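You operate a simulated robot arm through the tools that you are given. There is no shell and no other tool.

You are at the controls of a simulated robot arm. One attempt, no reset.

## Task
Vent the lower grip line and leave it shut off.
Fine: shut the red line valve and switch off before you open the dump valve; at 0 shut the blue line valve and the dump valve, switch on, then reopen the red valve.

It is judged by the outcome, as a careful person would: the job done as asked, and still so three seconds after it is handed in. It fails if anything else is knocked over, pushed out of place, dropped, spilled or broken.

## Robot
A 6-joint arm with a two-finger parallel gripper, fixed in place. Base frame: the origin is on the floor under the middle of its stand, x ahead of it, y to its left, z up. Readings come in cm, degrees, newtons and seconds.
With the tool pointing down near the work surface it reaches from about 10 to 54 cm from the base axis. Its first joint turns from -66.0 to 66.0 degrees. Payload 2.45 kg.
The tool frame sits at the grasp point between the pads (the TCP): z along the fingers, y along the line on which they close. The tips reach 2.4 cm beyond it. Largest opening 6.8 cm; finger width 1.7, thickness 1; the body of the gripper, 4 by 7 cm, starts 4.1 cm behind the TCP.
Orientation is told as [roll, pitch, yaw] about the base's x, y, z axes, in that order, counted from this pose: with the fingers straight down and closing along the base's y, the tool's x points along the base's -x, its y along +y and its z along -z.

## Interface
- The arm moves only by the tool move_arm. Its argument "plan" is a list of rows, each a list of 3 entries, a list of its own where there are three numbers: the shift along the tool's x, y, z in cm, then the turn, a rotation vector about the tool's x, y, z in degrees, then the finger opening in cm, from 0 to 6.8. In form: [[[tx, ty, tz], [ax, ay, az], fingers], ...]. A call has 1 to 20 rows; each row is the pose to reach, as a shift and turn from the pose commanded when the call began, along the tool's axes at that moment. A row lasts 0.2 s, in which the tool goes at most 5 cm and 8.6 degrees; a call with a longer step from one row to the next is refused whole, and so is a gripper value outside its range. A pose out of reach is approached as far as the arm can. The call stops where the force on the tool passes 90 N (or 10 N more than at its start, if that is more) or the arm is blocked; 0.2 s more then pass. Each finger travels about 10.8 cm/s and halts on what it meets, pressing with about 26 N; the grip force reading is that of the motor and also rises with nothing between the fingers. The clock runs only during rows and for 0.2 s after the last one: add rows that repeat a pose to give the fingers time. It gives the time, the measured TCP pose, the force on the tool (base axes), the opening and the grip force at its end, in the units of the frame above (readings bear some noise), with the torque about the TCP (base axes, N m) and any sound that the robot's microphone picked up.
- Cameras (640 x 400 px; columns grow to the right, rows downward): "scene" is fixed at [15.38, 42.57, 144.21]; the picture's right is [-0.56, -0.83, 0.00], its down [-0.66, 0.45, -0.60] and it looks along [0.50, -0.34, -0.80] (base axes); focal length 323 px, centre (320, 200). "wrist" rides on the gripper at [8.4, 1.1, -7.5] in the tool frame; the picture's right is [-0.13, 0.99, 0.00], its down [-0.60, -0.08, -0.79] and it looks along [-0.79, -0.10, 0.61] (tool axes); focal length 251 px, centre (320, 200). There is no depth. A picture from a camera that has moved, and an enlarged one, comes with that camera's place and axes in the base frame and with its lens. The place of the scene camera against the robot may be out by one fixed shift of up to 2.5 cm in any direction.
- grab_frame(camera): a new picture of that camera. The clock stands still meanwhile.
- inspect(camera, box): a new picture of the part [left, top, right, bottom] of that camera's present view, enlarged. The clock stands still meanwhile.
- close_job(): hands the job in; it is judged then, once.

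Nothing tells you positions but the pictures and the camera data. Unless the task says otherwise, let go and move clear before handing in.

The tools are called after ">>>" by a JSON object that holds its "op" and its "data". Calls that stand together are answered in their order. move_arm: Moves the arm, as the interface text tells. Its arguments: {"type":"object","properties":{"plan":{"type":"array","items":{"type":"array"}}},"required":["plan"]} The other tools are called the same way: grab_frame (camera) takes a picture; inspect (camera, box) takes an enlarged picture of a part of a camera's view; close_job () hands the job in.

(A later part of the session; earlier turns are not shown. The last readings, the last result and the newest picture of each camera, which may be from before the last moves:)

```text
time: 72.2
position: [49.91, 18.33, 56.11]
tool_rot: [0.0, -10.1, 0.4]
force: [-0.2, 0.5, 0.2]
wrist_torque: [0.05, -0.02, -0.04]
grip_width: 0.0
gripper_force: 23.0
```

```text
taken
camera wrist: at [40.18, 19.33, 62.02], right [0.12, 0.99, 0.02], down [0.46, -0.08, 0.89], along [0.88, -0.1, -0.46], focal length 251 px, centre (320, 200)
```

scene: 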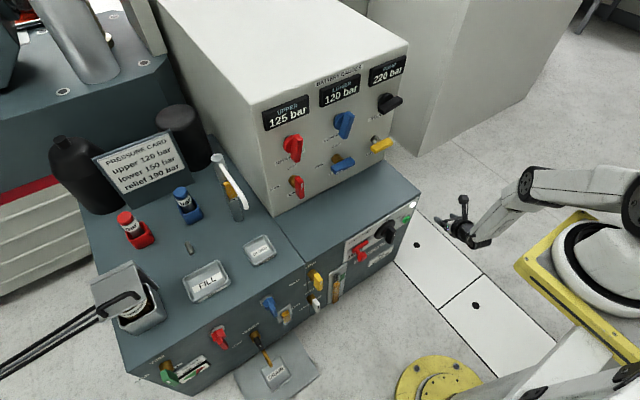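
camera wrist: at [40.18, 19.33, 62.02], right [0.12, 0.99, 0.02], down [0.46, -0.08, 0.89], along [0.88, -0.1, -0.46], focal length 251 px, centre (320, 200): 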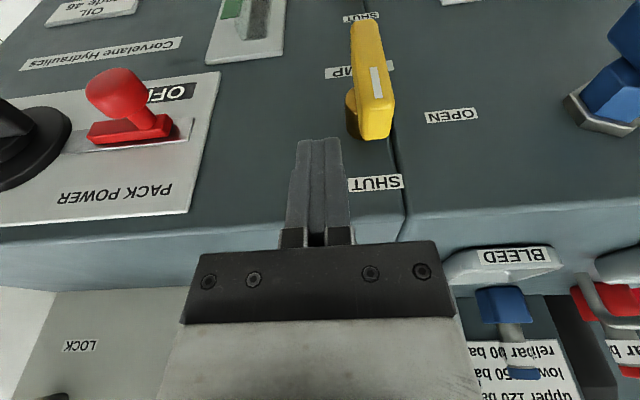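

Aligned beside the dump bar. Red is shut and power is off, so I'll now push the dump bar's top to the left, along its arc to about 60°.

>>> {"op": "move_arm", "data": {"plan": [[[0.57, 0, 1.73], [0, 0, 0], 0.0], [[0.89, 0, 3.51], [0, 0, 0], 0.0], [[0.89, 0.6, 3.51], [0, 0, 0], 0.0], [[0.89, 1.22, 3.51], [0, 0, 0], 0.0], [[0.86, 1.85, 3.36], [0, 0, 0], 0.0], [[0.86, 2.49, 3.37], [0, 0, 0], 0.0], [[0.9, 3.11, 3.55], [0, 0, 0], 0.0], [[0.95, 3.66, 3.87], [0, 0, 0], 0.0], [[0.95, 3.66, 3.87], [0, 0, 0], 0.0]]}}

>>> {"op": "grab_frame", "data": {"camera": "wrist"}}

>>> {"op": "inspect", "data": {"camera": "scene", "box": [250, 50, 410, 320]}}

```text
time: 74.2
position: [49.22, 21.82, 52.19]
tool_rot: [0.0, -10.0, 0.2]
force: [0.3, -0.1, -0.4]
wrist_torque: [0.02, 0.04, -0.02]
grip_width: 0.0
gripper_force: 23.2
```

```text
taken
camera wrist: at [39.74, 22.83, 58.18], right [0.12, 0.99, 0.02], down [0.46, -0.08, 0.89], along [0.88, -0.1, -0.46], focal length 251 px, centre (320, 200)
```

wrist: 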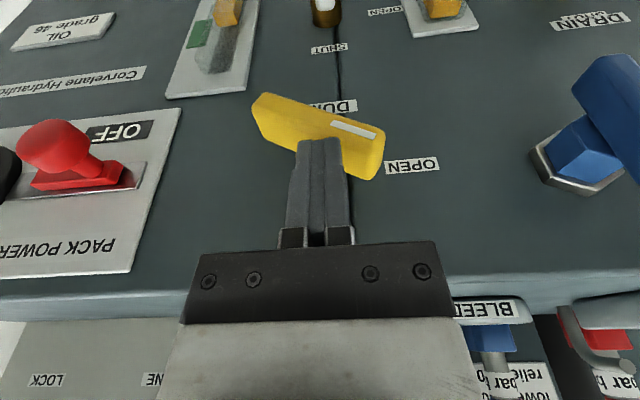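

```text
1.48 times, centred on (330, 185) of scene
camera zoom: at [15.38, 42.57, 144.21], right [-0.56, -0.83, 0.0], down [-0.66, 0.45, -0.6], along [0.5, -0.34, -0.8], focal length 479 px, centre (305, 222)
```

zoom: 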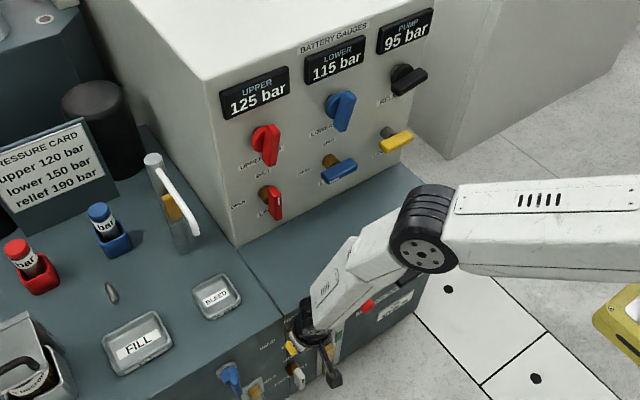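

The dump valve is opening: PUMP has dropped to 95 and LOWER to 115, while UPPER holds at 125. I'll press the bar on down to fully open.

>>> {"op": "move_arm", "data": {"plan": [[[-0.2, 0.25, 0.25], [0, 0, 0], 0.0], [[-0.2, 0.45, 0.5], [0, 0, 0], 0.0], [[-0.15, 0.6, 0.78], [0, 0, 0], 0.0], [[-0.12, 0.76, 1.05], [0, 0, 0], 0.0], [[-0.12, 0.76, 1.05], [0, 0, 0], 0.0]]}}

>>> {"op": "inspect", "data": {"camera": "wrist", "box": [200, 40, 480, 220]}}

>>> {"op": "inspect", "data": {"camera": "scene", "box": [250, 50, 410, 320]}}

```text
time: 75.4
position: [49.63, 22.59, 51.26]
tool_rot: [-0.1, -10.0, 0.3]
force: [-14.5, -12.6, 41.9]
wrist_torque: [-0.48, 0.41, 0.07]
grip_width: 0.02
gripper_force: 23.8
```

```text
2.22 times, centred on (340, 130) of wrist
camera zoom: at [40.04, 23.68, 57.28], right [0.12, 0.99, 0.02], down [0.46, -0.07, 0.89], along [0.88, -0.1, -0.46], focal length 559 px, centre (276, 356)
```

zoom: 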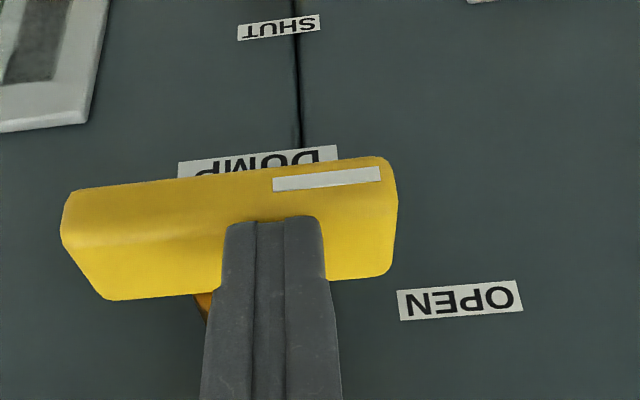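

```text
1.48 times, centred on (330, 185) of scene
camera zoom: at [15.29, 42.52, 144.23], right [-0.56, -0.83, 0.0], down [-0.66, 0.45, -0.6], along [0.5, -0.34, -0.8], focal length 479 px, centre (305, 222)
```

zoom: 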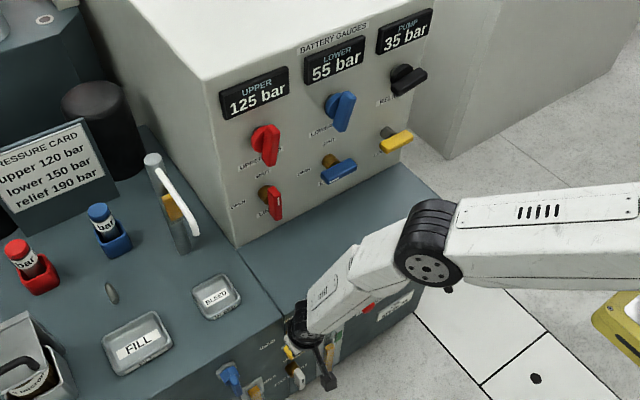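

Dump is fully open, with LOWER falling to 55. I'll lift off and wait, watching the gauge.

>>> {"op": "move_arm", "data": {"plan": [[[0, 0, -1.5], [0, 0, 0], 0.0], [[0, 0, -4.0], [0, 0, 0], 0.0], [[0, 0, -8.0], [0, 0, 0], 0.0], [[2.0, -1.0, -11.0], [0, 4, 0], 0.0], [[4.0, -2.0, -13.0], [0, 8, 0], 0.0], [[4.0, -2.0, -13.0], [0, 10, 0], 0.0], [[4.0, -2.0, -13.0], [0, 10, 0], 0.0]]}}

>>> {"op": "inspect", "data": {"camera": "scene", "box": [250, 50, 410, 320]}}

>>> {"op": "grab_frame", "data": {"camera": "wrist"}}

```text
time: 77.0
position: [43.35, 20.72, 63.46]
tool_rot: [0.0, 0.0, 0.3]
force: [0.7, 0.5, 0.1]
wrist_torque: [0.02, 0.02, 0.0]
grip_width: 0.02
gripper_force: 23.2
```

```text
1.48 times, centred on (330, 185) of scene
camera zoom: at [15.38, 42.57, 144.21], right [-0.56, -0.83, 0.0], down [-0.66, 0.45, -0.6], along [0.5, -0.34, -0.8], focal length 479 px, centre (305, 222)
```

zoom: 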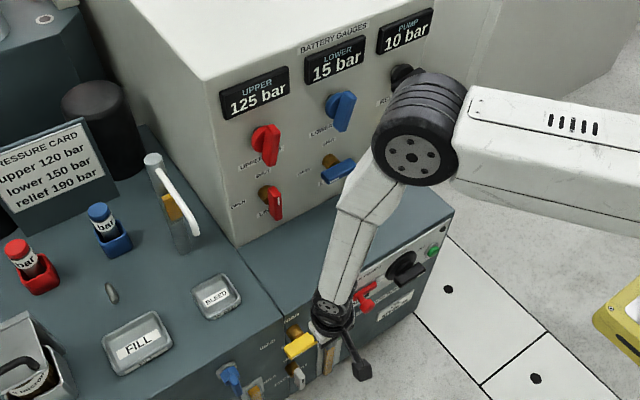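

```text
taken
camera wrist: at [34.96, 21.7, 70.95], right [0.12, 0.99, 0.0], down [0.6, -0.08, 0.79], along [0.79, -0.1, -0.61], focal length 251 px, centre (320, 200)
```

wrist: 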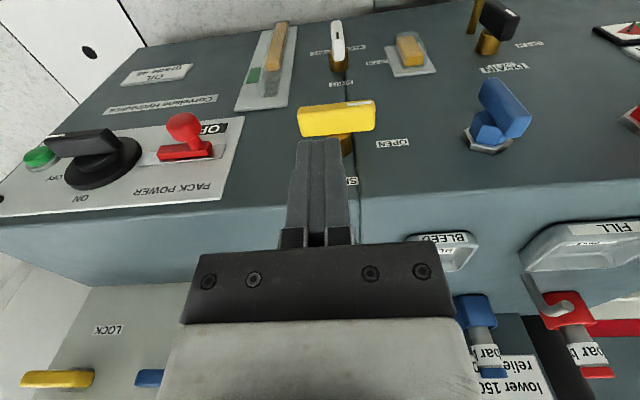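

LOWER is at 15 and dropping. While it finishes, I'll reconfigure the wrist in free air for the horizontal approach to the blue line valve, first tilting back, then half a precession.

>>> {"op": "move_arm", "data": {"plan": [[[-0.44, -3.12, -1.08], [-1.59, 5.77, 4.95], 0.0], [[-0.88, -6.23, -2.17], [-3.17, 11.54, 9.9], 0.0], [[-1.33, -9.35, -3.25], [-4.76, 17.3, 14.85], 0.0], [[-1.77, -12.5, -4.33], [-6.34, 23.1, 19.8], 0.0], [[-2.21, -15.6, -5.42], [-7.93, 28.9, 24.75], 0.0], [[-2.65, -18.7, -6.5], [-9.51, 34.63, 29.7], 3.0], [[-2.65, -18.7, -6.5], [-9.51, 34.63, 29.7], 6.0]]}}

>>> {"op": "inspect", "data": {"camera": "scene", "box": [250, 50, 410, 320]}}

```text
time: 78.6
position: [46.44, 1.92, 69.97]
tool_rot: [0.0, 35.5, -30.5]
force: [0.5, 0.6, 0.9]
wrist_torque: [-0.02, -0.02, 0.03]
grip_width: 5.98
gripper_force: 0.0
```

```text
1.48 times, centred on (330, 185) of scene
camera zoom: at [15.38, 42.57, 144.21], right [-0.56, -0.83, 0.0], down [-0.66, 0.45, -0.6], along [0.5, -0.34, -0.8], focal length 479 px, centre (305, 222)
```

zoom: 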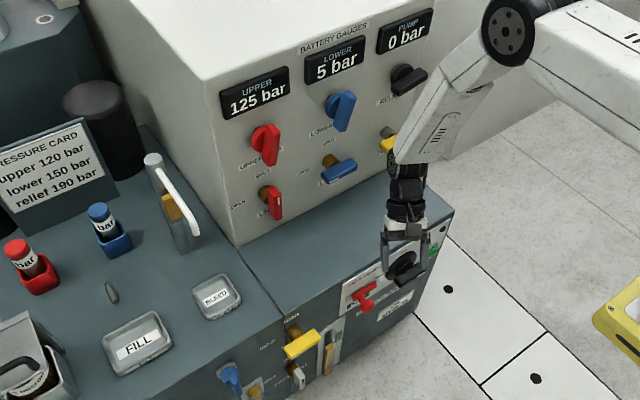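

LOWER is at 5 and PUMP at 0. I'll continue with the half precession toward the blue valve's approach branch.

>>> {"op": "move_arm", "data": {"plan": [[[-0.29, -0.37, -0.21], [-4.66, 0, 6.66], 6.0], [[-0.59, -0.74, -0.41], [-9.32, 0, 13.31], 6.0], [[-0.88, -1.11, -0.62], [-13.98, 0, 19.97], 6.0], [[-1.18, -1.48, -0.82], [-18.64, 0, 26.62], 6.0], [[-1.47, -1.86, -1.03], [-23.3, 0, 33.28], 6.0], [[-1.76, -2.23, -1.24], [-27.96, 0, 39.94], 6.0], [[-2.06, -2.6, -1.44], [-32.62, 0, 46.59], 6.0], [[-2.35, -2.97, -1.65], [-37.28, 0, 53.25], 6.0], [[-2.65, -3.34, -1.85], [-41.94, 0, 59.9], 6.0], [[-2.94, -3.71, -2.06], [-46.6, 0, 66.56], 6.0], [[-3.23, -4.08, -2.27], [-51.26, 0, 73.2], 6.0], [[-3.53, -4.45, -2.47], [-55.92, 0, 79.87], 6.0], [[-3.82, -4.82, -2.68], [-60.58, 0, 86.5], 6.0], [[-4.12, -5.19, -2.88], [-65.24, 0, 93.2], 6.0], [[-4.41, -5.57, -3.09], [-69.9, 0, 99.8], 6.0], [[-4.7, -5.94, -3.3], [-74.56, 0, 106.5], 6.0]]}}

>>> {"op": "inspect", "data": {"camera": "scene", "box": [250, 50, 410, 320]}}

```text
time: 82.0
position: [48.19, -5.97, 69.82]
tool_rot: [-0.6, 34.7, -160.8]
force: [0.3, 0.1, -0.5]
wrist_torque: [-0.01, 0.02, 0.0]
grip_width: 5.99
gripper_force: 0.0
```

```text
1.48 times, centred on (330, 185) of scene
camera zoom: at [15.38, 42.57, 144.21], right [-0.56, -0.83, 0.0], down [-0.66, 0.45, -0.6], along [0.5, -0.34, -0.8], focal length 479 px, centre (305, 222)
```

zoom: 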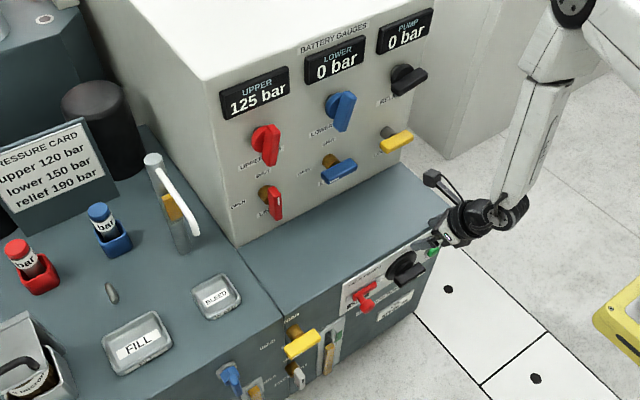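

LOWER reads 0. Now I'll bring the tool up to horizontal at a safe heading, then roll it so the fingers close vertically.

>>> {"op": "move_arm", "data": {"plan": [[[0.1, 0.2, 0.1], [0, 7.9, 0], 6.0], [[0.2, 0.4, 0.2], [0, 15.8, 0], 6.0], [[0.4, 0.6, 0.3], [0, 23.7, 0], 6.0], [[0.6, 0.8, 0.4], [0, 31.6, 0], 6.0], [[0.8, 1.0, 0.5], [0, 39.5, 0], 6.0], [[1.0, 1.2, 0.5], [0, 47.4, 0], 6.0], [[1.2, 1.5, 0.6], [0, 55.3, 0], 6.0], [[1.2, 1.5, 0.6], [0, 55.3, 0], 6.0]]}}

>>> {"op": "move_arm", "data": {"plan": [[[0, 0, 0], [0, 0, -8.2], 6.0], [[0, 0, 0], [0, 0, -16.4], 6.0], [[0, 0, 0], [0, 0, -24.6], 6.0], [[0, 0, 0], [0, 0, -32.8], 6.0], [[0, 0, 0], [0, 0, -41.0], 6.0], [[0, 0, 0], [0, 0, -49.2], 6.0], [[0, 0, 0], [0, 0, -57.4], 6.0], [[0, 0, 0], [0, 0, -65.6], 6.0], [[0, 0, 0], [0, 0, -73.8], 6.0], [[0, 0, 0], [0, 0, -82.0], 6.0], [[0, 0, 0], [0, 0, -90.0], 6.0], [[0, 0, 0], [0, 0, -90.0], 6.0]]}}

```text
time: 83.8
position: [49.62, -6.94, 69.93]
tool_rot: [-109.3, 89.7, 90.3]
force: [0.6, -0.8, 1.0]
wrist_torque: [0.0, -0.02, 0.01]
grip_width: 6.0
gripper_force: 0.1
```

```text
time: 86.4
position: [49.9, -7.08, 70.07]
tool_rot: [89.9, 0.3, -70.5]
force: [0.4, -0.1, -0.6]
wrist_torque: [-0.03, 0.01, 0.01]
grip_width: 5.99
gripper_force: 0.0
```

>>> {"op": "move_arm", "data": {"plan": [[[0.12, -0.15, 3.0], [0, -2.6, 0], 6.0], [[0.24, -0.3, 6.0], [0, -5.2, 0], 6.0], [[0.36, -0.45, 9.0], [0, -7.8, 0], 6.0], [[0.48, -0.6, 12.05], [0, -10.5, 0], 6.0], [[0.48, -0.6, 12.05], [0, -10.5, 0], 6.0]]}}

>>> {"op": "grab_frame", "data": {"camera": "wrist"}}

>>> {"op": "inspect", "data": {"camera": "scene", "box": [250, 50, 410, 320]}}

```text
time: 87.6
position: [61.21, -2.51, 69.45]
tool_rot: [89.9, 0.4, -81.0]
force: [-0.5, -0.4, 0.0]
wrist_torque: [0.0, 0.04, -0.02]
grip_width: 6.02
gripper_force: 0.1
```

```text
taken
camera wrist: at [52.48, 4.52, 70.54], right [0.02, -0.13, 0.99], down [-0.69, -0.72, -0.08], along [0.72, -0.68, -0.11], focal length 251 px, centre (320, 200)
```

wrist: 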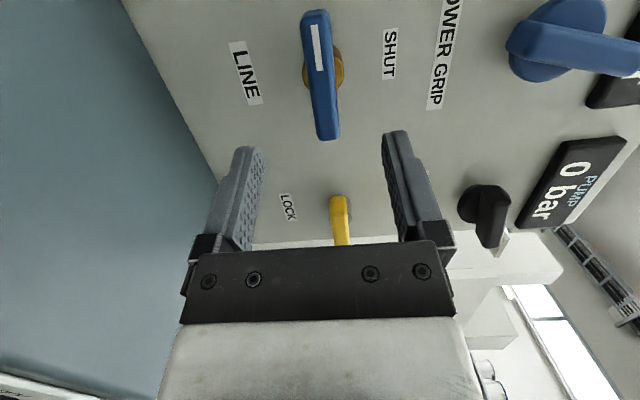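

```text
1.48 times, centred on (330, 185) of scene
camera zoom: at [15.38, 42.57, 144.21], right [-0.56, -0.83, 0.0], down [-0.66, 0.45, -0.6], along [0.5, -0.34, -0.8], focal length 479 px, centre (305, 222)
```

zoom: 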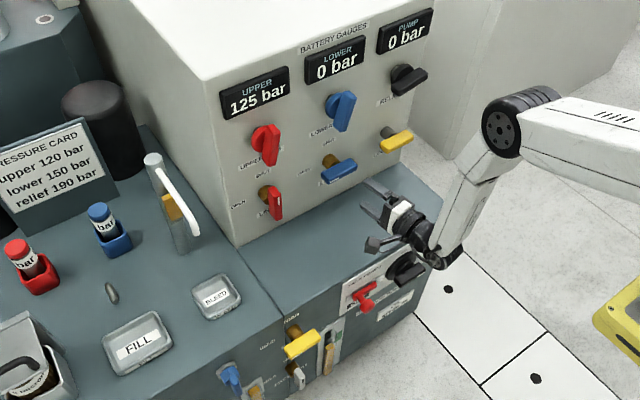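

Everything lines up with the blue bar (centre y≈-1.25, z≈69.45), and the gauge stays at 0. I'll advance to straddle it, then close.

>>> {"op": "move_arm", "data": {"plan": [[[0, 0, 2.0], [0, 0, 0], 6.0], [[0, 0, 4.0], [0, 0, 0], 6.0], [[0.02, 0, 6.0], [0, 0, 0], 6.0], [[0.02, 0, 7.8], [0, 0, 0], 6.0], [[0.02, 0, 7.8], [0, 0, 0], 6.0]]}}

>>> {"op": "grab_frame", "data": {"camera": "wrist"}}

```text
time: 88.8
position: [68.73, -1.41, 69.39]
tool_rot: [89.9, 0.4, -80.6]
force: [-0.7, 0.8, 0.6]
wrist_torque: [-0.01, 0.02, -0.02]
grip_width: 5.99
gripper_force: 0.1
```

```text
taken
camera wrist: at [60.06, 5.58, 70.62], right [0.02, -0.13, 0.99], down [-0.68, -0.73, -0.08], along [0.73, -0.68, -0.11], focal length 251 px, centre (320, 200)
```

wrist: 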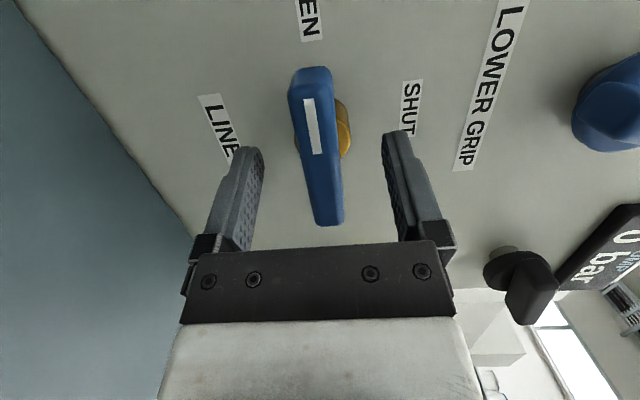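

>>> {"op": "move_arm", "data": {"plan": [[[0, 0, 0], [0, 0, 0], 3.5], [[0, 0, 0], [0, 0, 0], 1.8], [[0, 0, 0], [0, 0, 0], 1.0], [[0, 0, 0], [0, 0, 0], 1.0], [[0, 0, 0], [0, 0, 0], 1.0]]}}

>>> {"op": "inspect", "data": {"camera": "wrist", "box": [200, 40, 460, 240]}}

```text
time: 90.0
position: [68.76, -1.48, 69.57]
tool_rot: [90.0, 0.4, -80.7]
force: [0.2, -0.5, 3.2]
wrist_torque: [-0.01, -0.13, 0.08]
grip_width: 1.8
gripper_force: 36.1
```

```text
2.00 times, centred on (330, 140) of wrist
camera zoom: at [60.06, 5.57, 70.65], right [0.02, -0.13, 0.99], down [-0.68, -0.73, -0.08], along [0.73, -0.68, -0.11], focal length 503 px, centre (300, 320)
```

zoom: 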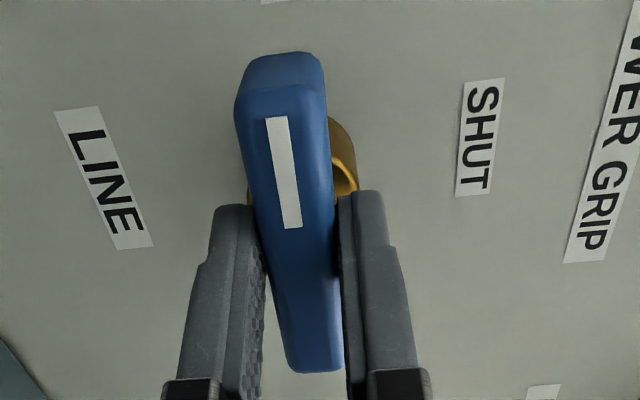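

The grip on the blue bar is firm at 1.8 cm. I'll turn toward SHUT (mark to up) in steps, checking forces.

>>> {"op": "move_arm", "data": {"plan": [[[0, 0, 0], [0, 0, 6], 1.0], [[0, 0, 0], [0, 0, 12], 1.0], [[0, 0, 0], [0, 0, 18], 1.0], [[0, 0, 0], [0, 0, 24], 1.0], [[0, 0, 0], [0, 0, 30], 1.0], [[0, 0, 0], [0, 0, 36], 1.0], [[0, 0, 0], [0, 0, 42], 1.0]]}}

>>> {"op": "inspect", "data": {"camera": "wrist", "box": [200, 40, 460, 240]}}

```text
time: 91.6
position: [68.68, -1.5, 69.58]
tool_rot: [90.6, 42.5, -80.3]
force: [-5.9, -13.7, 20.9]
wrist_torque: [0.0, -1.42, -0.06]
grip_width: 1.96
gripper_force: 37.0
```

```text
2.00 times, centred on (330, 140) of wrist
camera zoom: at [60.51, 2.6, 76.13], right [0.12, -0.76, 0.64], down [-0.72, -0.51, -0.47], along [0.69, -0.4, -0.6], focal length 503 px, centre (300, 320)
```

zoom: 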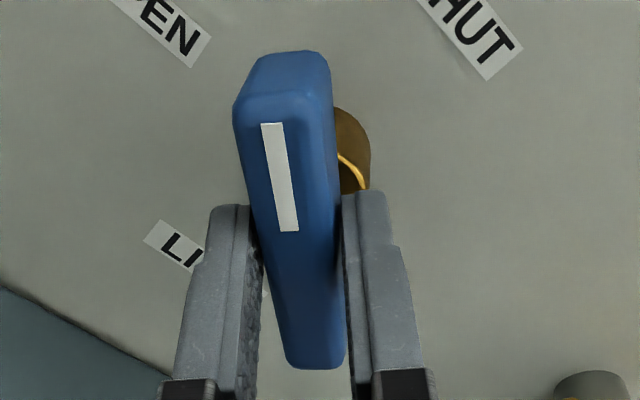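

It's following well with moderate forces. I'll continue the remaining 48° to vertical.

>>> {"op": "move_arm", "data": {"plan": [[[0, 0, 0], [0, 0, 6], 1.0], [[0, 0, 0], [0, 0, 12], 1.0], [[0, 0, 0], [0, 0, 18], 1.0], [[0, 0, 0], [0, 0, 24], 1.0], [[0, 0, 0], [0, 0, 30], 1.0], [[0, 0, 0], [0, 0, 36], 1.0], [[0, 0, 0], [0, 0, 42], 1.0], [[0, 0, 0], [0, 0, 48], 1.0], [[0, 0, 0], [0, 0, 48], 1.0]]}}

>>> {"op": "inspect", "data": {"camera": "wrist", "box": [160, 40, 480, 240]}}

>>> {"op": "inspect", "data": {"camera": "scene", "box": [250, 50, 410, 320]}}

```text
time: 93.6
position: [68.72, -1.44, 69.24]
tool_rot: [-65.1, 89.4, 124.0]
force: [-2.1, -19.4, 2.0]
wrist_torque: [-0.11, -0.09, -0.57]
grip_width: 2.55
gripper_force: 9.1
```

```text
2.00 times, centred on (320, 140) of wrist
camera zoom: at [61.5, -3.93, 77.69], right [0.16, -0.98, -0.14], down [-0.8, -0.04, -0.6], along [0.58, 0.21, -0.79], focal length 503 px, centre (320, 320)
```

zoom: 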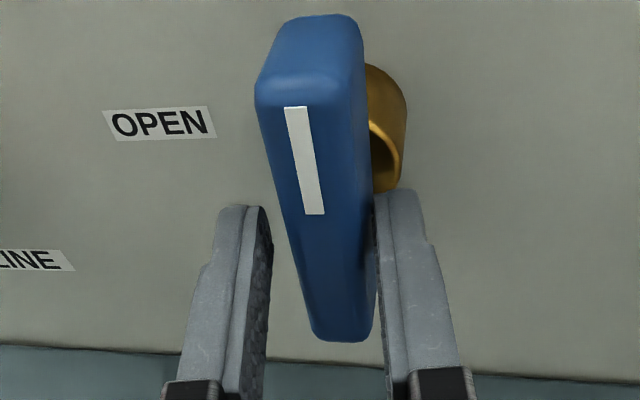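

```text
1.48 times, centred on (330, 185) of scene
camera zoom: at [15.37, 42.53, 144.22], right [-0.56, -0.83, 0.0], down [-0.66, 0.45, -0.6], along [0.5, -0.34, -0.8], focal length 479 px, centre (305, 222)
```

zoom: 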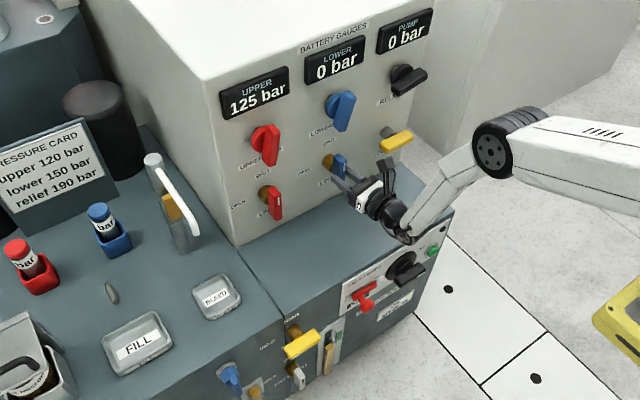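

The blue bar is upright with its mark up. I'll open the fingers, back out along the tool axis and check it.

>>> {"op": "move_arm", "data": {"plan": [[[0, 0, 0], [0, 0, 0], 4.0], [[0, 0, 0], [0, 0, 0], 6.0], [[0, 0, 0], [0, 0, 0], 6.0], [[0, 0, -2.5], [0, 0, 0], 6.0], [[0, 0, -5.0], [0, 0, 0], 6.0], [[0, 0, -8.0], [0, 0, 0], 6.0], [[0, 0, -8.0], [0, 0, 0], 6.0]]}}

>>> {"op": "grab_frame", "data": {"camera": "wrist"}}

>>> {"op": "inspect", "data": {"camera": "scene", "box": [250, 50, 410, 230]}}

```text
time: 95.2
position: [60.7, -2.56, 69.31]
tool_rot: [-85.3, 89.6, 103.8]
force: [0.2, 0.7, 0.1]
wrist_torque: [0.0, 0.0, -0.01]
grip_width: 6.01
gripper_force: 0.0
```

```text
taken
camera wrist: at [53.52, -4.94, 77.75], right [0.16, -0.98, -0.14], down [-0.8, -0.04, -0.6], along [0.58, 0.2, -0.79], focal length 251 px, centre (320, 200)
```

wrist: 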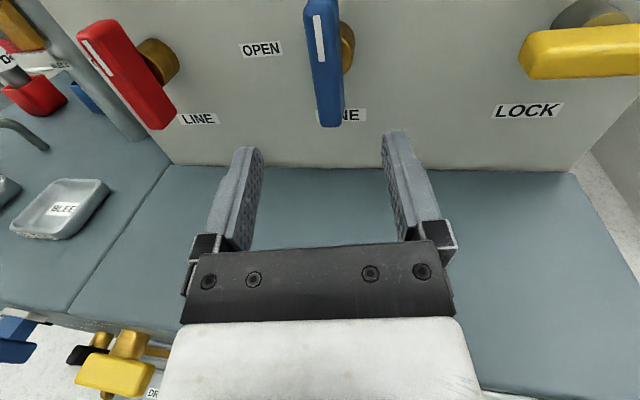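

```text
2.22 times, centred on (330, 140) of scene
camera zoom: at [15.38, 42.57, 144.21], right [-0.56, -0.83, 0.0], down [-0.66, 0.45, -0.6], along [0.5, -0.34, -0.8], focal length 718 px, centre (298, 333)
```

zoom: 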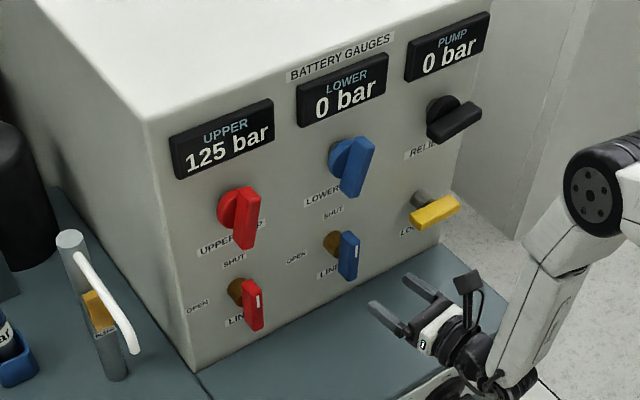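

The blue line valve is shut, matching the red one, and LOWER is 0. Next is the dump valve. I'll back away and reverse the wrist move to return to the tool-down configuration.

>>> {"op": "move_arm", "data": {"plan": [[[0.17, 0.62, -2.91], [2.5, 0, 0], 6.0], [[0.35, 1.24, -5.82], [5.0, 0, 0], 6.0], [[0.52, 1.85, -8.73], [7.5, 0, 0], 6.0], [[0.7, 2.47, -11.64], [10.0, 0, 0], 6.0], [[0.7, 2.47, -11.64], [10.0, 0, 0], 6.0]]}}

>>> {"op": "move_arm", "data": {"plan": [[[0, 0, 0], [0, -7.9, 0], 3.0], [[0, 0, 0], [0, -15.8, 0], 0.0], [[0, 0, 0], [0, -23.7, 0], 0.0], [[0, 0, 0], [0, -31.6, 0], 0.0], [[0, 0, 0], [0, -39.5, 0], 0.0], [[0, 0, 0], [0, -47.4, 0], 0.0], [[0, 0, 0], [0, -55.3, 0], 0.0], [[0, 0, 0], [0, -55.3, 0], 0.0]]}}

```text
time: 96.4
position: [49.8, -6.91, 70.27]
tool_rot: [-95.7, 89.6, 103.5]
force: [0.3, 0.1, 0.3]
wrist_torque: [0.0, -0.01, -0.02]
grip_width: 5.98
gripper_force: 0.1
```

```text
time: 98.2
position: [49.78, -6.7, 70.17]
tool_rot: [-0.4, 34.6, -161.1]
force: [-0.1, -0.2, 0.5]
wrist_torque: [0.02, 0.02, 0.0]
grip_width: 0.01
gripper_force: 24.3
```

>>> {"op": "move_arm", "data": {"plan": [[[0, -0.64, 0], [4.65, 0, -6.74], 0.0], [[0, -1.28, 0], [9.3, 0, -13.48], 0.0], [[0, -1.92, 0], [13.95, 0, -20.22], 0.0], [[0, -2.56, 0], [18.6, 0, -26.96], 0.0], [[0, -3.2, 0], [23.25, 0, -33.7], 0.0], [[0, -3.84, 0], [27.9, 0, -40.44], 0.0], [[0, -4.48, 0], [32.55, 0, -47.18], 0.0], [[0, -5.12, 0], [37.2, 0, -53.92], 0.0], [[0, -5.76, 0], [41.85, 0, -60.66], 0.0], [[0, -6.4, 0], [46.5, 0, -67.4], 0.0], [[0, -7.04, 0], [51.15, 0, -74.14], 0.0], [[0, -7.68, 0], [55.8, 0, -80.88], 0.0], [[0, -8.32, 0], [60.45, 0, -87.62], 0.0], [[0, -8.96, 0], [65.1, 0, -94.36], 0.0], [[0, -9.6, 0], [69.75, 0, -101.1], 0.0], [[0, -10.25, 0], [74.4, 0, -107.8], 0.0]]}}

```text
time: 101.6
position: [46.38, 2.9, 70.2]
tool_rot: [0.4, 34.9, -29.6]
force: [0.3, 0.1, -0.3]
wrist_torque: [0.03, 0.01, -0.03]
grip_width: 0.0
gripper_force: 23.6
```

>>> {"op": "move_arm", "data": {"plan": [[[0.65, 1.78, 1.31], [1.51, -5.7, -4.78], 0.0], [[1.3, 3.57, 2.62], [3.01, -11.4, -9.56], 0.0], [[1.95, 5.35, 3.93], [4.52, -17.1, -14.34], 0.0], [[2.59, 7.13, 5.23], [6.03, -22.8, -19.11], 0.0], [[3.24, 8.92, 6.54], [7.53, -28.5, -23.89], 0.0], [[3.89, 10.7, 7.85], [9.04, -34.2, -28.67], 0.0], [[3.89, 10.7, 7.85], [9.04, -34.2, -28.67], 0.0]]}}

>>> {"op": "grab_frame", "data": {"camera": "wrist"}}

```text
time: 103.2
position: [45.04, 15.88, 66.13]
tool_rot: [0.3, -0.4, -0.2]
force: [0.4, 0.0, -0.5]
wrist_torque: [0.0, 0.02, -0.01]
grip_width: 0.01
gripper_force: 23.1
```

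```text
taken
camera wrist: at [36.65, 16.97, 73.56], right [0.13, 0.99, 0.01], down [0.6, -0.09, 0.8], along [0.79, -0.1, -0.6], focal length 251 px, centre (320, 200)
```

wrist: 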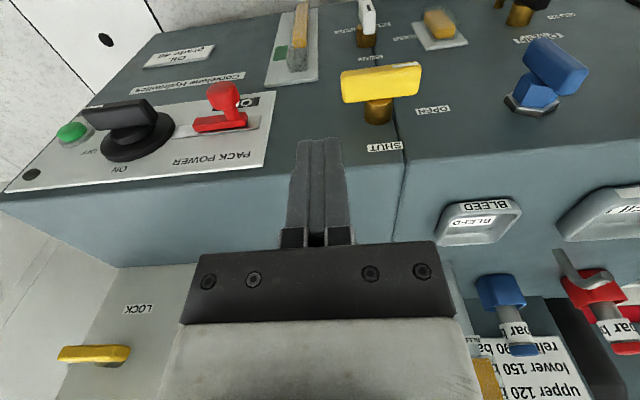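

Back in the tool-down pose, and the dump bar is horizontal with its mark left. I'll come above its right half and press down, so the mark end swings up toward SHUT.

>>> {"op": "move_arm", "data": {"plan": [[[-1.2, 0.5, 3.1], [0, -2.5, 0], 0.0], [[-2.4, 1.0, 6.2], [0, -5.0, 0], 0.0], [[-3.5, 1.5, 9.3], [0, -7.5, 0], 0.0], [[-4.56, 2.07, 12.6], [0, -9.7, 0], 0.0], [[-4.56, 2.07, 12.6], [0, -9.7, 0], 0.0]]}}

>>> {"op": "grab_frame", "data": {"camera": "wrist"}}

```text
time: 104.4
position: [49.63, 18.03, 53.49]
tool_rot: [0.3, -10.1, -0.4]
force: [-0.4, -0.6, -0.3]
wrist_torque: [0.0, -0.02, -0.02]
grip_width: 0.0
gripper_force: 23.4
```

```text
taken
camera wrist: at [40.15, 19.16, 59.41], right [0.13, 0.99, 0.03], down [0.46, -0.08, 0.89], along [0.88, -0.11, -0.46], focal length 251 px, centre (320, 200)
```

wrist: 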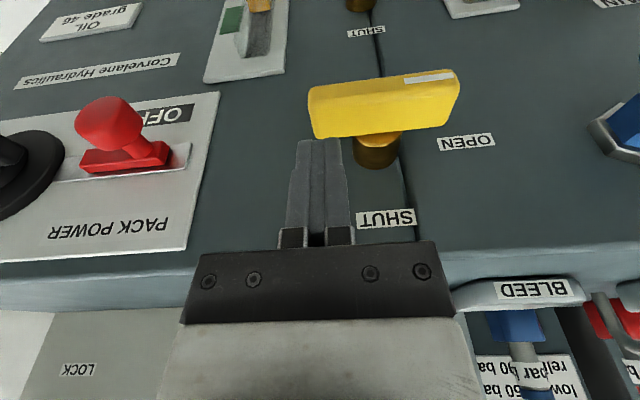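

>>> {"op": "move_arm", "data": {"plan": [[[0.35, -0.08, 1.97], [0, 0, 0], 0.0], [[0.42, -0.08, 2.36], [0, 0, 0], 0.0], [[0.54, -0.23, 3.02], [0, 0, 0], 0.0], [[0.66, -0.19, 3.7], [0, 0, 0], 0.0], [[0.78, 0.02, 4.35], [0, 0, 0], 0.0], [[0.84, 0.25, 4.73], [0, 0, 0], 0.0], [[0.84, 0.25, 4.73], [0, 0, 0], 0.0]]}}

>>> {"op": "grab_frame", "data": {"camera": "wrist"}}

```text
time: 106.0
position: [49.66, 18.44, 48.67]
tool_rot: [0.2, -10.0, -0.4]
force: [0.0, -0.3, -0.1]
wrist_torque: [-0.03, -0.05, 0.0]
grip_width: 0.0
gripper_force: 23.5
```

```text
taken
camera wrist: at [40.14, 19.44, 54.61], right [0.13, 0.99, 0.03], down [0.46, -0.08, 0.89], along [0.88, -0.11, -0.46], focal length 251 px, centre (320, 200)
```

wrist: 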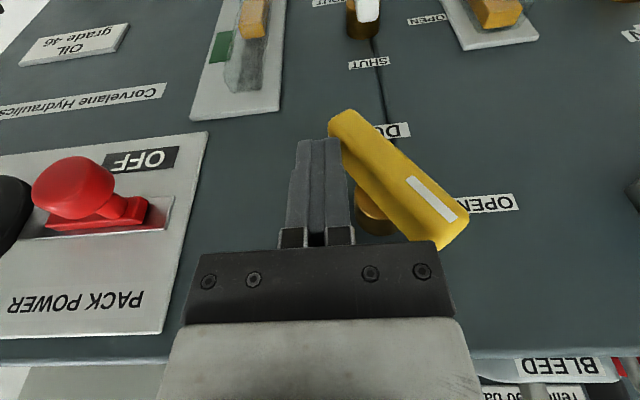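

The bar is about 50° toward SHUT with negligible force. Holding this height, I'll push its lower half to the left to bring it nearly vertical.

>>> {"op": "move_arm", "data": {"plan": [[[0, 0.3, 0], [0, 0, 0], 0.0], [[0, 0.55, 0], [0, 0, 0], 0.0], [[0, 0.8, 0], [0, 0, 0], 0.0], [[0, 1.0, 0], [0, 0, 0], 0.0], [[0, 1.0, 0], [0, 0, 0], 0.0]]}}

>>> {"op": "grab_frame", "data": {"camera": "wrist"}}

```text
time: 107.2
position: [49.68, 19.38, 48.65]
tool_rot: [0.2, -10.1, -0.4]
force: [0.4, -0.8, -0.5]
wrist_torque: [-0.02, 0.01, -0.02]
grip_width: 0.0
gripper_force: 23.0
```

```text
taken
camera wrist: at [40.19, 20.47, 54.62], right [0.13, 0.99, 0.03], down [0.46, -0.09, 0.89], along [0.88, -0.11, -0.46], focal length 251 px, centre (320, 200)
```

wrist: 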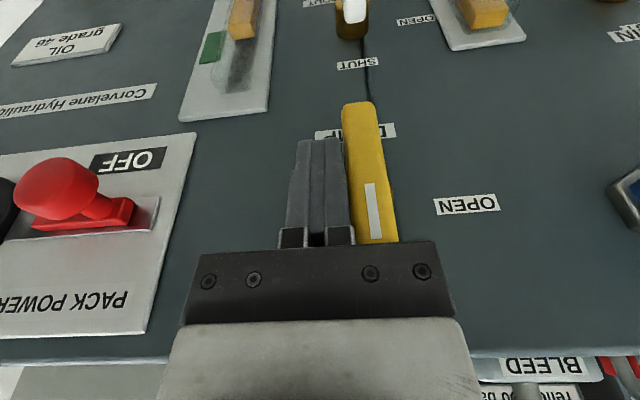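

The bar is upright with its mark up. I'll move right to clear it, lift away and check.

>>> {"op": "move_arm", "data": {"plan": [[[0, -0.8, 0], [0, 0, 0], 0.0], [[0, -1.6, -0.5], [0, 0, 0], 0.0], [[0, -2.0, -4.0], [0, 0, 0], 0.0], [[0, -2.0, -8.0], [0, 0, 0], 0.0], [[2.0, -2.0, -12.0], [0, 4.0, 0], 0.0], [[4.0, -2.0, -14.0], [0, 9.7, 0], 0.0], [[4.0, -2.0, -14.0], [0, 9.7, 0], 0.0]]}}

>>> {"op": "grab_frame", "data": {"camera": "wrist"}}

>>> {"op": "inspect", "data": {"camera": "wrist", "box": [280, 0, 520, 180]}}

>>> {"op": "inspect", "data": {"camera": "scene", "box": [250, 50, 410, 320]}}

```text
time: 108.8
position: [44.0, 17.12, 61.37]
tool_rot: [-0.3, -2.0, 0.9]
force: [0.1, -0.3, 1.6]
wrist_torque: [0.03, 0.0, -0.03]
grip_width: 0.0
gripper_force: 24.0
out of reach, approached as far as the arm can: row 6, 7
```

```text
taken
camera wrist: at [35.31, 18.0, 68.57], right [0.11, 0.99, 0.0], down [0.58, -0.06, 0.81], along [0.81, -0.09, -0.58], focal length 251 px, centre (320, 200)
```

wrist: 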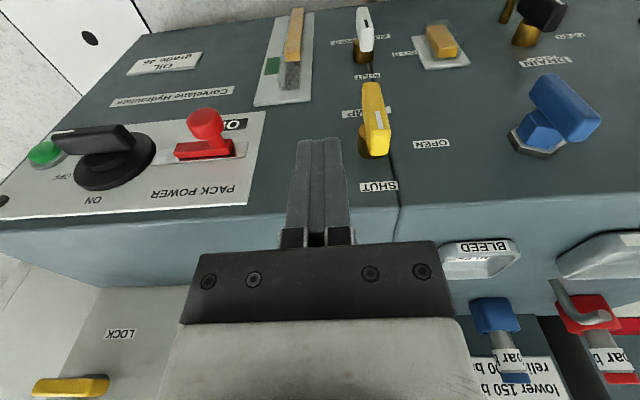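

```text
2.22 times, centred on (400, 90) of wrist
camera zoom: at [35.31, 18.0, 68.57], right [0.11, 0.99, 0.0], down [0.58, -0.06, 0.81], along [0.81, -0.09, -0.58], focal length 559 px, centre (142, 444)
```

zoom: 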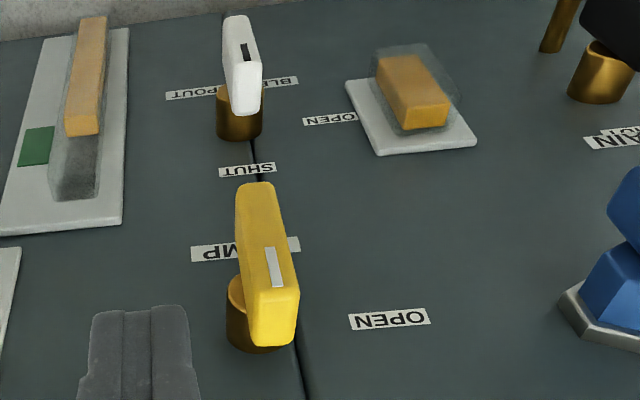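

```text
1.48 times, centred on (330, 185) of scene
camera zoom: at [15.38, 42.57, 144.21], right [-0.56, -0.83, 0.0], down [-0.66, 0.45, -0.6], along [0.5, -0.34, -0.8], focal length 479 px, centre (305, 222)
```

zoom: 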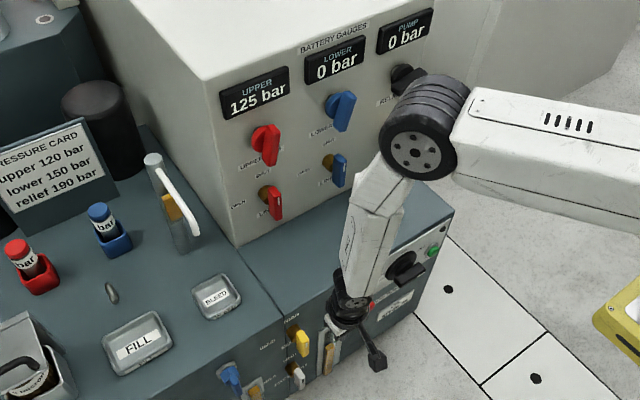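

The dump valve is shut (vertical, mark up) and LOWER is still 0. Next I'll switch the power back on: move right, above the left half of the horizontal knob bar.

>>> {"op": "move_arm", "data": {"plan": [[[-3.0, -1.5, -0.1], [-0.1, 1.0, 0.3], 0.0], [[-4.69, -5.0, -0.2], [-0.3, 2.0, 0.9], 0.0], [[-4.69, -9.5, -0.3], [-0.3, 2.0, 0.9], 0.0], [[-4.69, -14.0, -0.32], [-0.3, 2.0, 0.9], 0.0], [[-4.69, -18.0, -0.32], [-0.3, 2.0, 0.9], 0.0], [[-4.69, -21.2, -0.32], [-0.3, 2.0, 0.9], 0.0], [[-4.69, -21.2, -0.32], [-0.3, 2.0, 0.9], 0.0]]}}

>>> {"op": "grab_frame", "data": {"camera": "wrist"}}

```text
time: 110.4
position: [48.6, -4.13, 61.61]
tool_rot: [0.5, 1.7, -1.2]
force: [-0.7, 0.0, -0.6]
wrist_torque: [-0.03, 0.01, 0.02]
grip_width: 0.03
gripper_force: 23.9
```

```text
taken
camera wrist: at [40.47, -2.96, 69.38], right [0.15, 0.99, 0.01], down [0.63, -0.1, 0.77], along [0.77, -0.11, -0.63], focal length 251 px, centre (320, 200)
```

wrist: 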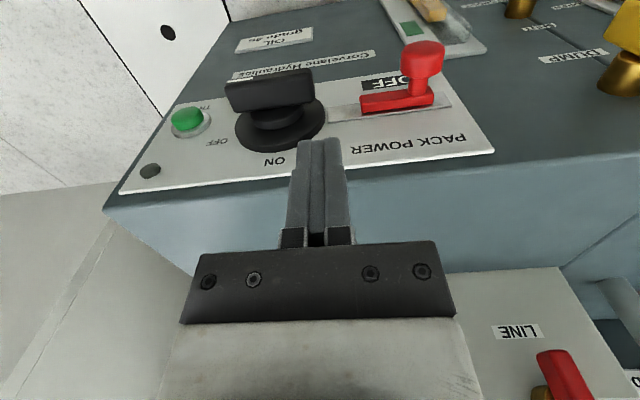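

>>> {"op": "inspect", "data": {"camera": "wrist", "box": [200, 40, 400, 180]}}

```text
2.86 times, centred on (300, 110) of wrist
camera zoom: at [40.47, -2.96, 69.38], right [0.15, 0.99, 0.01], down [0.63, -0.1, 0.77], along [0.77, -0.11, -0.63], focal length 718 px, centre (377, 457)
```

zoom: 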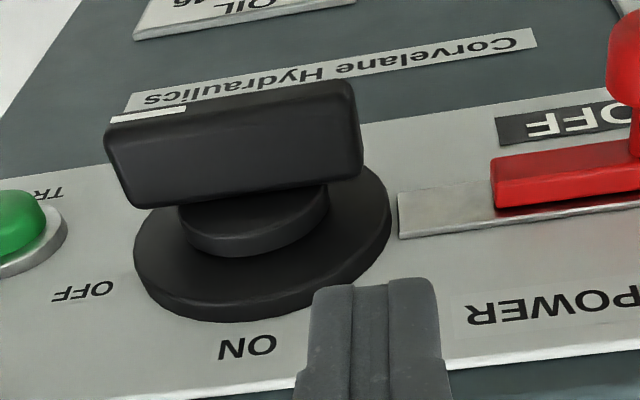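

The knob bar spans y≈-12.4 to -5.0, x≈49.6–52.2. I'll come down above its left half.

>>> {"op": "move_arm", "data": {"plan": [[[-0.7, -0.5, 2.5], [0.2, -0.6, -0.4], 0.0], [[-1.4, -1.0, 5.0], [0.4, -1.2, -0.8], 0.0], [[-1.9, -1.42, 7.5], [0.5, -1.7, -1.2], 0.0], [[-1.9, -1.42, 9.04], [0.5, -1.7, -1.2], 0.0], [[-1.9, -1.42, 9.04], [0.5, -1.7, -1.2], 0.0]]}}

>>> {"op": "grab_frame", "data": {"camera": "wrist"}}

```text
time: 111.6
position: [50.29, -5.38, 52.54]
tool_rot: [0.0, 0.0, 0.0]
force: [-0.3, -0.9, 1.0]
wrist_torque: [0.02, 0.01, 0.0]
grip_width: 0.01
gripper_force: 23.4
```

```text
taken
camera wrist: at [41.79, -4.37, 60.0], right [0.13, 0.99, 0.0], down [0.6, -0.08, 0.79], along [0.79, -0.1, -0.61], focal length 251 px, centre (320, 200)
```

wrist: 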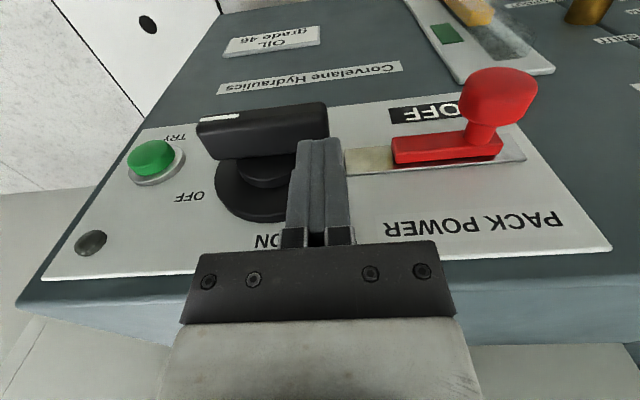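

Aligned above the bar's left half. All of red, blue and dump are shut, so I'll press down to swing the mark end up toward ON.

>>> {"op": "move_arm", "data": {"plan": [[[0, -0.12, 1.4], [0, 0, 0], 0.0], [[0, -0.12, 2.0], [0, 0, 0], 0.0], [[0, 0.04, 2.69], [0, 0, 0], 0.0], [[0, 0.01, 3.38], [0, 0, 0], 0.0], [[0, -0.19, 4.05], [0, 0, 0], 0.0], [[0, -0.19, 4.05], [0, 0, 0], 0.0]]}}

>>> {"op": "grab_frame", "data": {"camera": "wrist"}}

```text
time: 113.0
position: [50.15, -5.58, 48.34]
tool_rot: [0.1, 0.0, -0.1]
force: [0.9, -0.2, 0.2]
wrist_torque: [0.02, -0.01, 0.04]
grip_width: 0.03
gripper_force: 23.9
```

```text
taken
camera wrist: at [41.77, -4.54, 55.88], right [0.13, 0.99, 0.0], down [0.6, -0.08, 0.79], along [0.79, -0.1, -0.61], focal length 251 px, centre (320, 200)
```

wrist: 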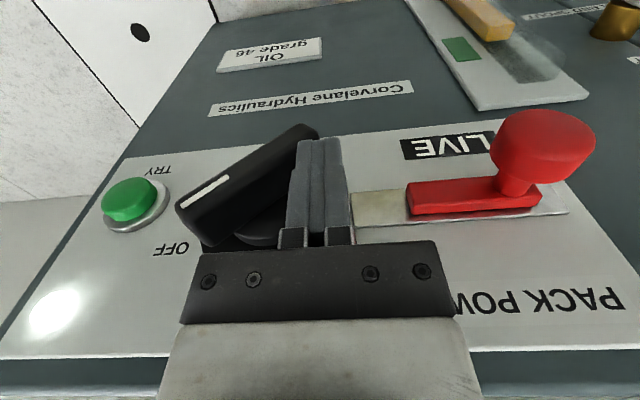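

The lamp is lit and the window reads LIVE. I'll push the bar's lower half to the right to bring the knob fully upright to ON.

>>> {"op": "move_arm", "data": {"plan": [[[0, -0.3, 0.1], [0, 0, 0], 0.0], [[0, -0.6, 0.2], [0, 0, 0], 0.0], [[0, -0.93, 0.2], [0, 0, 0], 0.0], [[0, -1.2, 0.2], [0, 0, 0], 0.0], [[0, -1.4, 0.2], [0, 0, 0], 0.0], [[0, -1.4, 0.2], [0, 0, 0], 0.0]]}}

>>> {"op": "grab_frame", "data": {"camera": "wrist"}}

>>> {"op": "inspect", "data": {"camera": "scene", "box": [250, 50, 450, 280]}}

```text
time: 114.4
position: [50.01, -7.17, 48.24]
tool_rot: [0.1, 0.0, 0.0]
force: [-0.4, 16.0, 8.5]
wrist_torque: [-0.06, -0.02, 0.04]
grip_width: 0.01
gripper_force: 23.8
```

```text
taken
camera wrist: at [41.8, -5.96, 55.79], right [0.13, 0.99, 0.0], down [0.6, -0.08, 0.79], along [0.79, -0.1, -0.61], focal length 251 px, centre (320, 200)
```

wrist: 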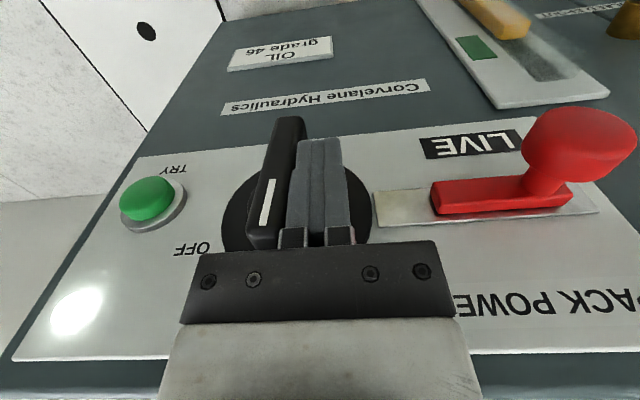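

```text
1.74 times, centred on (350, 165) of scene
camera zoom: at [15.36, 42.59, 144.2], right [-0.56, -0.83, 0.0], down [-0.66, 0.45, -0.6], along [0.5, -0.34, -0.8], focal length 562 px, centre (268, 261)
```

zoom: 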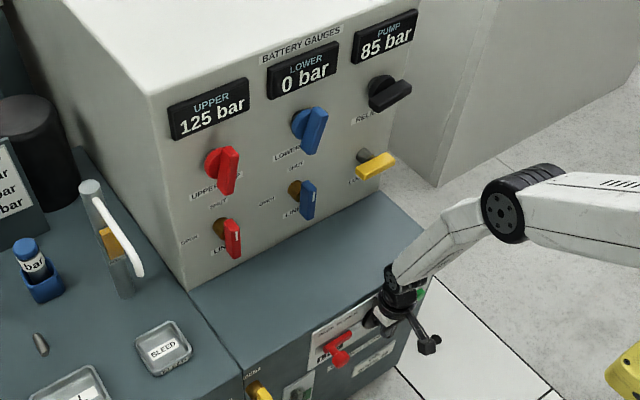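

Power is on: knob upright at ON, LIVE showing, PUMP rebuilding to 85, LOWER still 0. I'll move left off the bar, lift away and check.

>>> {"op": "move_arm", "data": {"plan": [[[0, 0.9, 0], [0, 0, 0], 0.0], [[0, 1.6, -0.6], [0, 0, 0], 0.0], [[0, 2.0, -4.0], [0, 0, 0], 0.0], [[0, 2.5, -8.0], [0, 0, 0], 0.0], [[0.5, 3.0, -12.0], [0, 0, 0], 0.0], [[1.0, 4.0, -16.0], [0, 0, 0], 0.0], [[1.0, 5.0, -19.0], [0, 0, 0], 0.0], [[1.0, 5.0, -19.0], [0, 0, 0], 0.0]]}}

>>> {"op": "grab_frame", "data": {"camera": "wrist"}}

>>> {"op": "inspect", "data": {"camera": "scene", "box": [250, 50, 450, 280]}}

```text
time: 116.2
position: [48.84, -2.09, 67.31]
tool_rot: [0.0, 0.0, 0.0]
force: [0.3, -1.0, 0.6]
wrist_torque: [0.01, 0.0, 0.02]
grip_width: 0.0
gripper_force: 23.2
```

```text
taken
camera wrist: at [40.55, -1.02, 74.84], right [0.13, 0.99, 0.0], down [0.6, -0.08, 0.79], along [0.79, -0.1, -0.61], focal length 251 px, centre (320, 200)
```

wrist: 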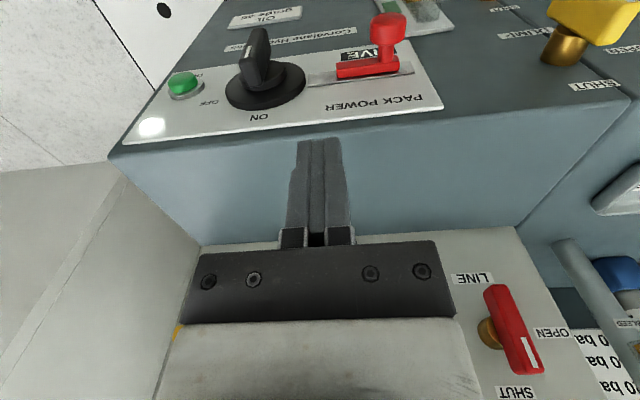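

```text
1.74 times, centred on (350, 165) of scene
camera zoom: at [15.38, 42.57, 144.21], right [-0.56, -0.83, 0.0], down [-0.66, 0.45, -0.6], along [0.5, -0.34, -0.8], focal length 562 px, centre (268, 261)
```

zoom: 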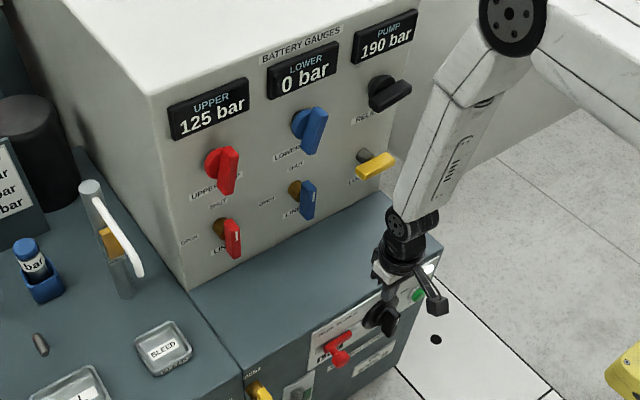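

PUMP is at 190, LOWER 0 and UPPER 125. Last operation: reopen the red line valve. I'll reconfigure the wrist in free air via the right-hand side this time.

>>> {"op": "move_arm", "data": {"plan": [[[0.38, 1.02, -0.45], [1.55, 5.73, -4.87], 0.0], [[0.77, 2.03, -0.9], [3.1, 11.47, -9.73], 0.0], [[1.15, 3.05, -1.35], [4.65, 17.2, -14.6], 0.0], [[1.53, 4.07, -1.8], [6.2, 22.93, -19.47], 0.0], [[1.92, 5.08, -2.25], [7.75, 28.67, -24.33], 2.5], [[2.3, 6.1, -2.7], [9.3, 34.4, -29.2], 5.0], [[2.3, 6.1, -2.7], [9.3, 34.4, -29.2], 5.0]]}}

```text
time: 117.8
position: [46.86, 4.03, 69.92]
tool_rot: [0.1, 35.4, 30.2]
force: [-0.5, 0.3, -0.3]
wrist_torque: [0.0, -0.03, -0.03]
grip_width: 4.98
gripper_force: 0.0
```

>>> {"op": "move_arm", "data": {"plan": [[[-0.19, 0.25, -0.13], [4.83, 0, -6.79], 5.0], [[-0.38, 0.5, -0.27], [9.66, 0, -13.58], 5.0], [[-0.56, 0.75, -0.4], [14.49, 0, -20.37], 5.0], [[-0.75, 1.0, -0.54], [19.32, 0, -27.16], 5.0], [[-0.94, 1.26, -0.67], [24.15, 0, -33.95], 5.0], [[-1.13, 1.51, -0.8], [28.98, 0, -40.74], 5.0], [[-1.32, 1.76, -0.94], [33.81, 0, -47.53], 5.0], [[-1.5, 2.01, -1.07], [38.64, 0, -54.32], 5.0], [[-1.69, 2.26, -1.21], [43.47, 0, -61.11], 5.0], [[-1.88, 2.51, -1.34], [48.3, 0, -67.9], 5.0], [[-2.07, 2.76, -1.47], [53.13, 0, -74.69], 5.0], [[-2.26, 3.02, -1.61], [57.96, 0, -81.48], 5.0], [[-2.44, 3.27, -1.74], [62.79, 0, -88.27], 5.0], [[-2.63, 3.52, -1.88], [67.62, 0, -95.06], 5.0], [[-2.82, 3.77, -2.01], [72.45, 0, -101.85], 5.0]]}}

```text
time: 121.0
position: [47.95, 9.11, 70.04]
tool_rot: [-0.2, 35.5, 155.2]
force: [-0.7, -0.1, 0.0]
wrist_torque: [0.01, -0.01, 0.01]
grip_width: 5.0
gripper_force: 0.1
```

>>> {"op": "move_arm", "data": {"plan": [[[0.9, -1.27, 0.74], [2.86, 6.71, -1.49], 5.0], [[1.81, -2.55, 1.49], [5.72, 13.4, -2.98], 5.0], [[2.71, -3.82, 2.23], [8.58, 20.1, -4.46], 5.0], [[3.62, -5.1, 2.97], [11.4, 26.8, -5.95], 5.0], [[4.52, -6.37, 3.71], [14.3, 33.6, -7.44], 5.0], [[5.42, -7.65, 4.46], [17.2, 40.3, -8.93], 5.0], [[6.33, -8.92, 5.2], [20.0, 47.0, -10.4], 5.0], [[7.23, -10.2, 5.94], [22.9, 53.7, -11.9], 5.0], [[7.23, -10.2, 5.94], [22.9, 53.7, -11.9], 5.0]]}}

>>> {"op": "grab_frame", "data": {"camera": "wrist"}}

```text
time: 123.0
position: [60.68, 14.27, 69.32]
tool_rot: [177.3, 89.7, -2.8]
force: [-0.1, 0.1, -0.8]
wrist_torque: [0.01, 0.02, 0.0]
grip_width: 4.99
gripper_force: 0.0
```

```text
taken
camera wrist: at [53.21, 13.22, 77.75], right [0.0, -0.99, -0.13], down [-0.79, 0.08, -0.61], along [0.61, 0.1, -0.78], focal length 251 px, centre (320, 200)
```

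wrist: 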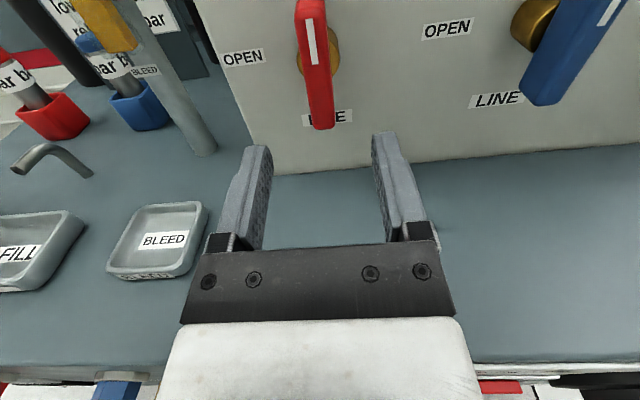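

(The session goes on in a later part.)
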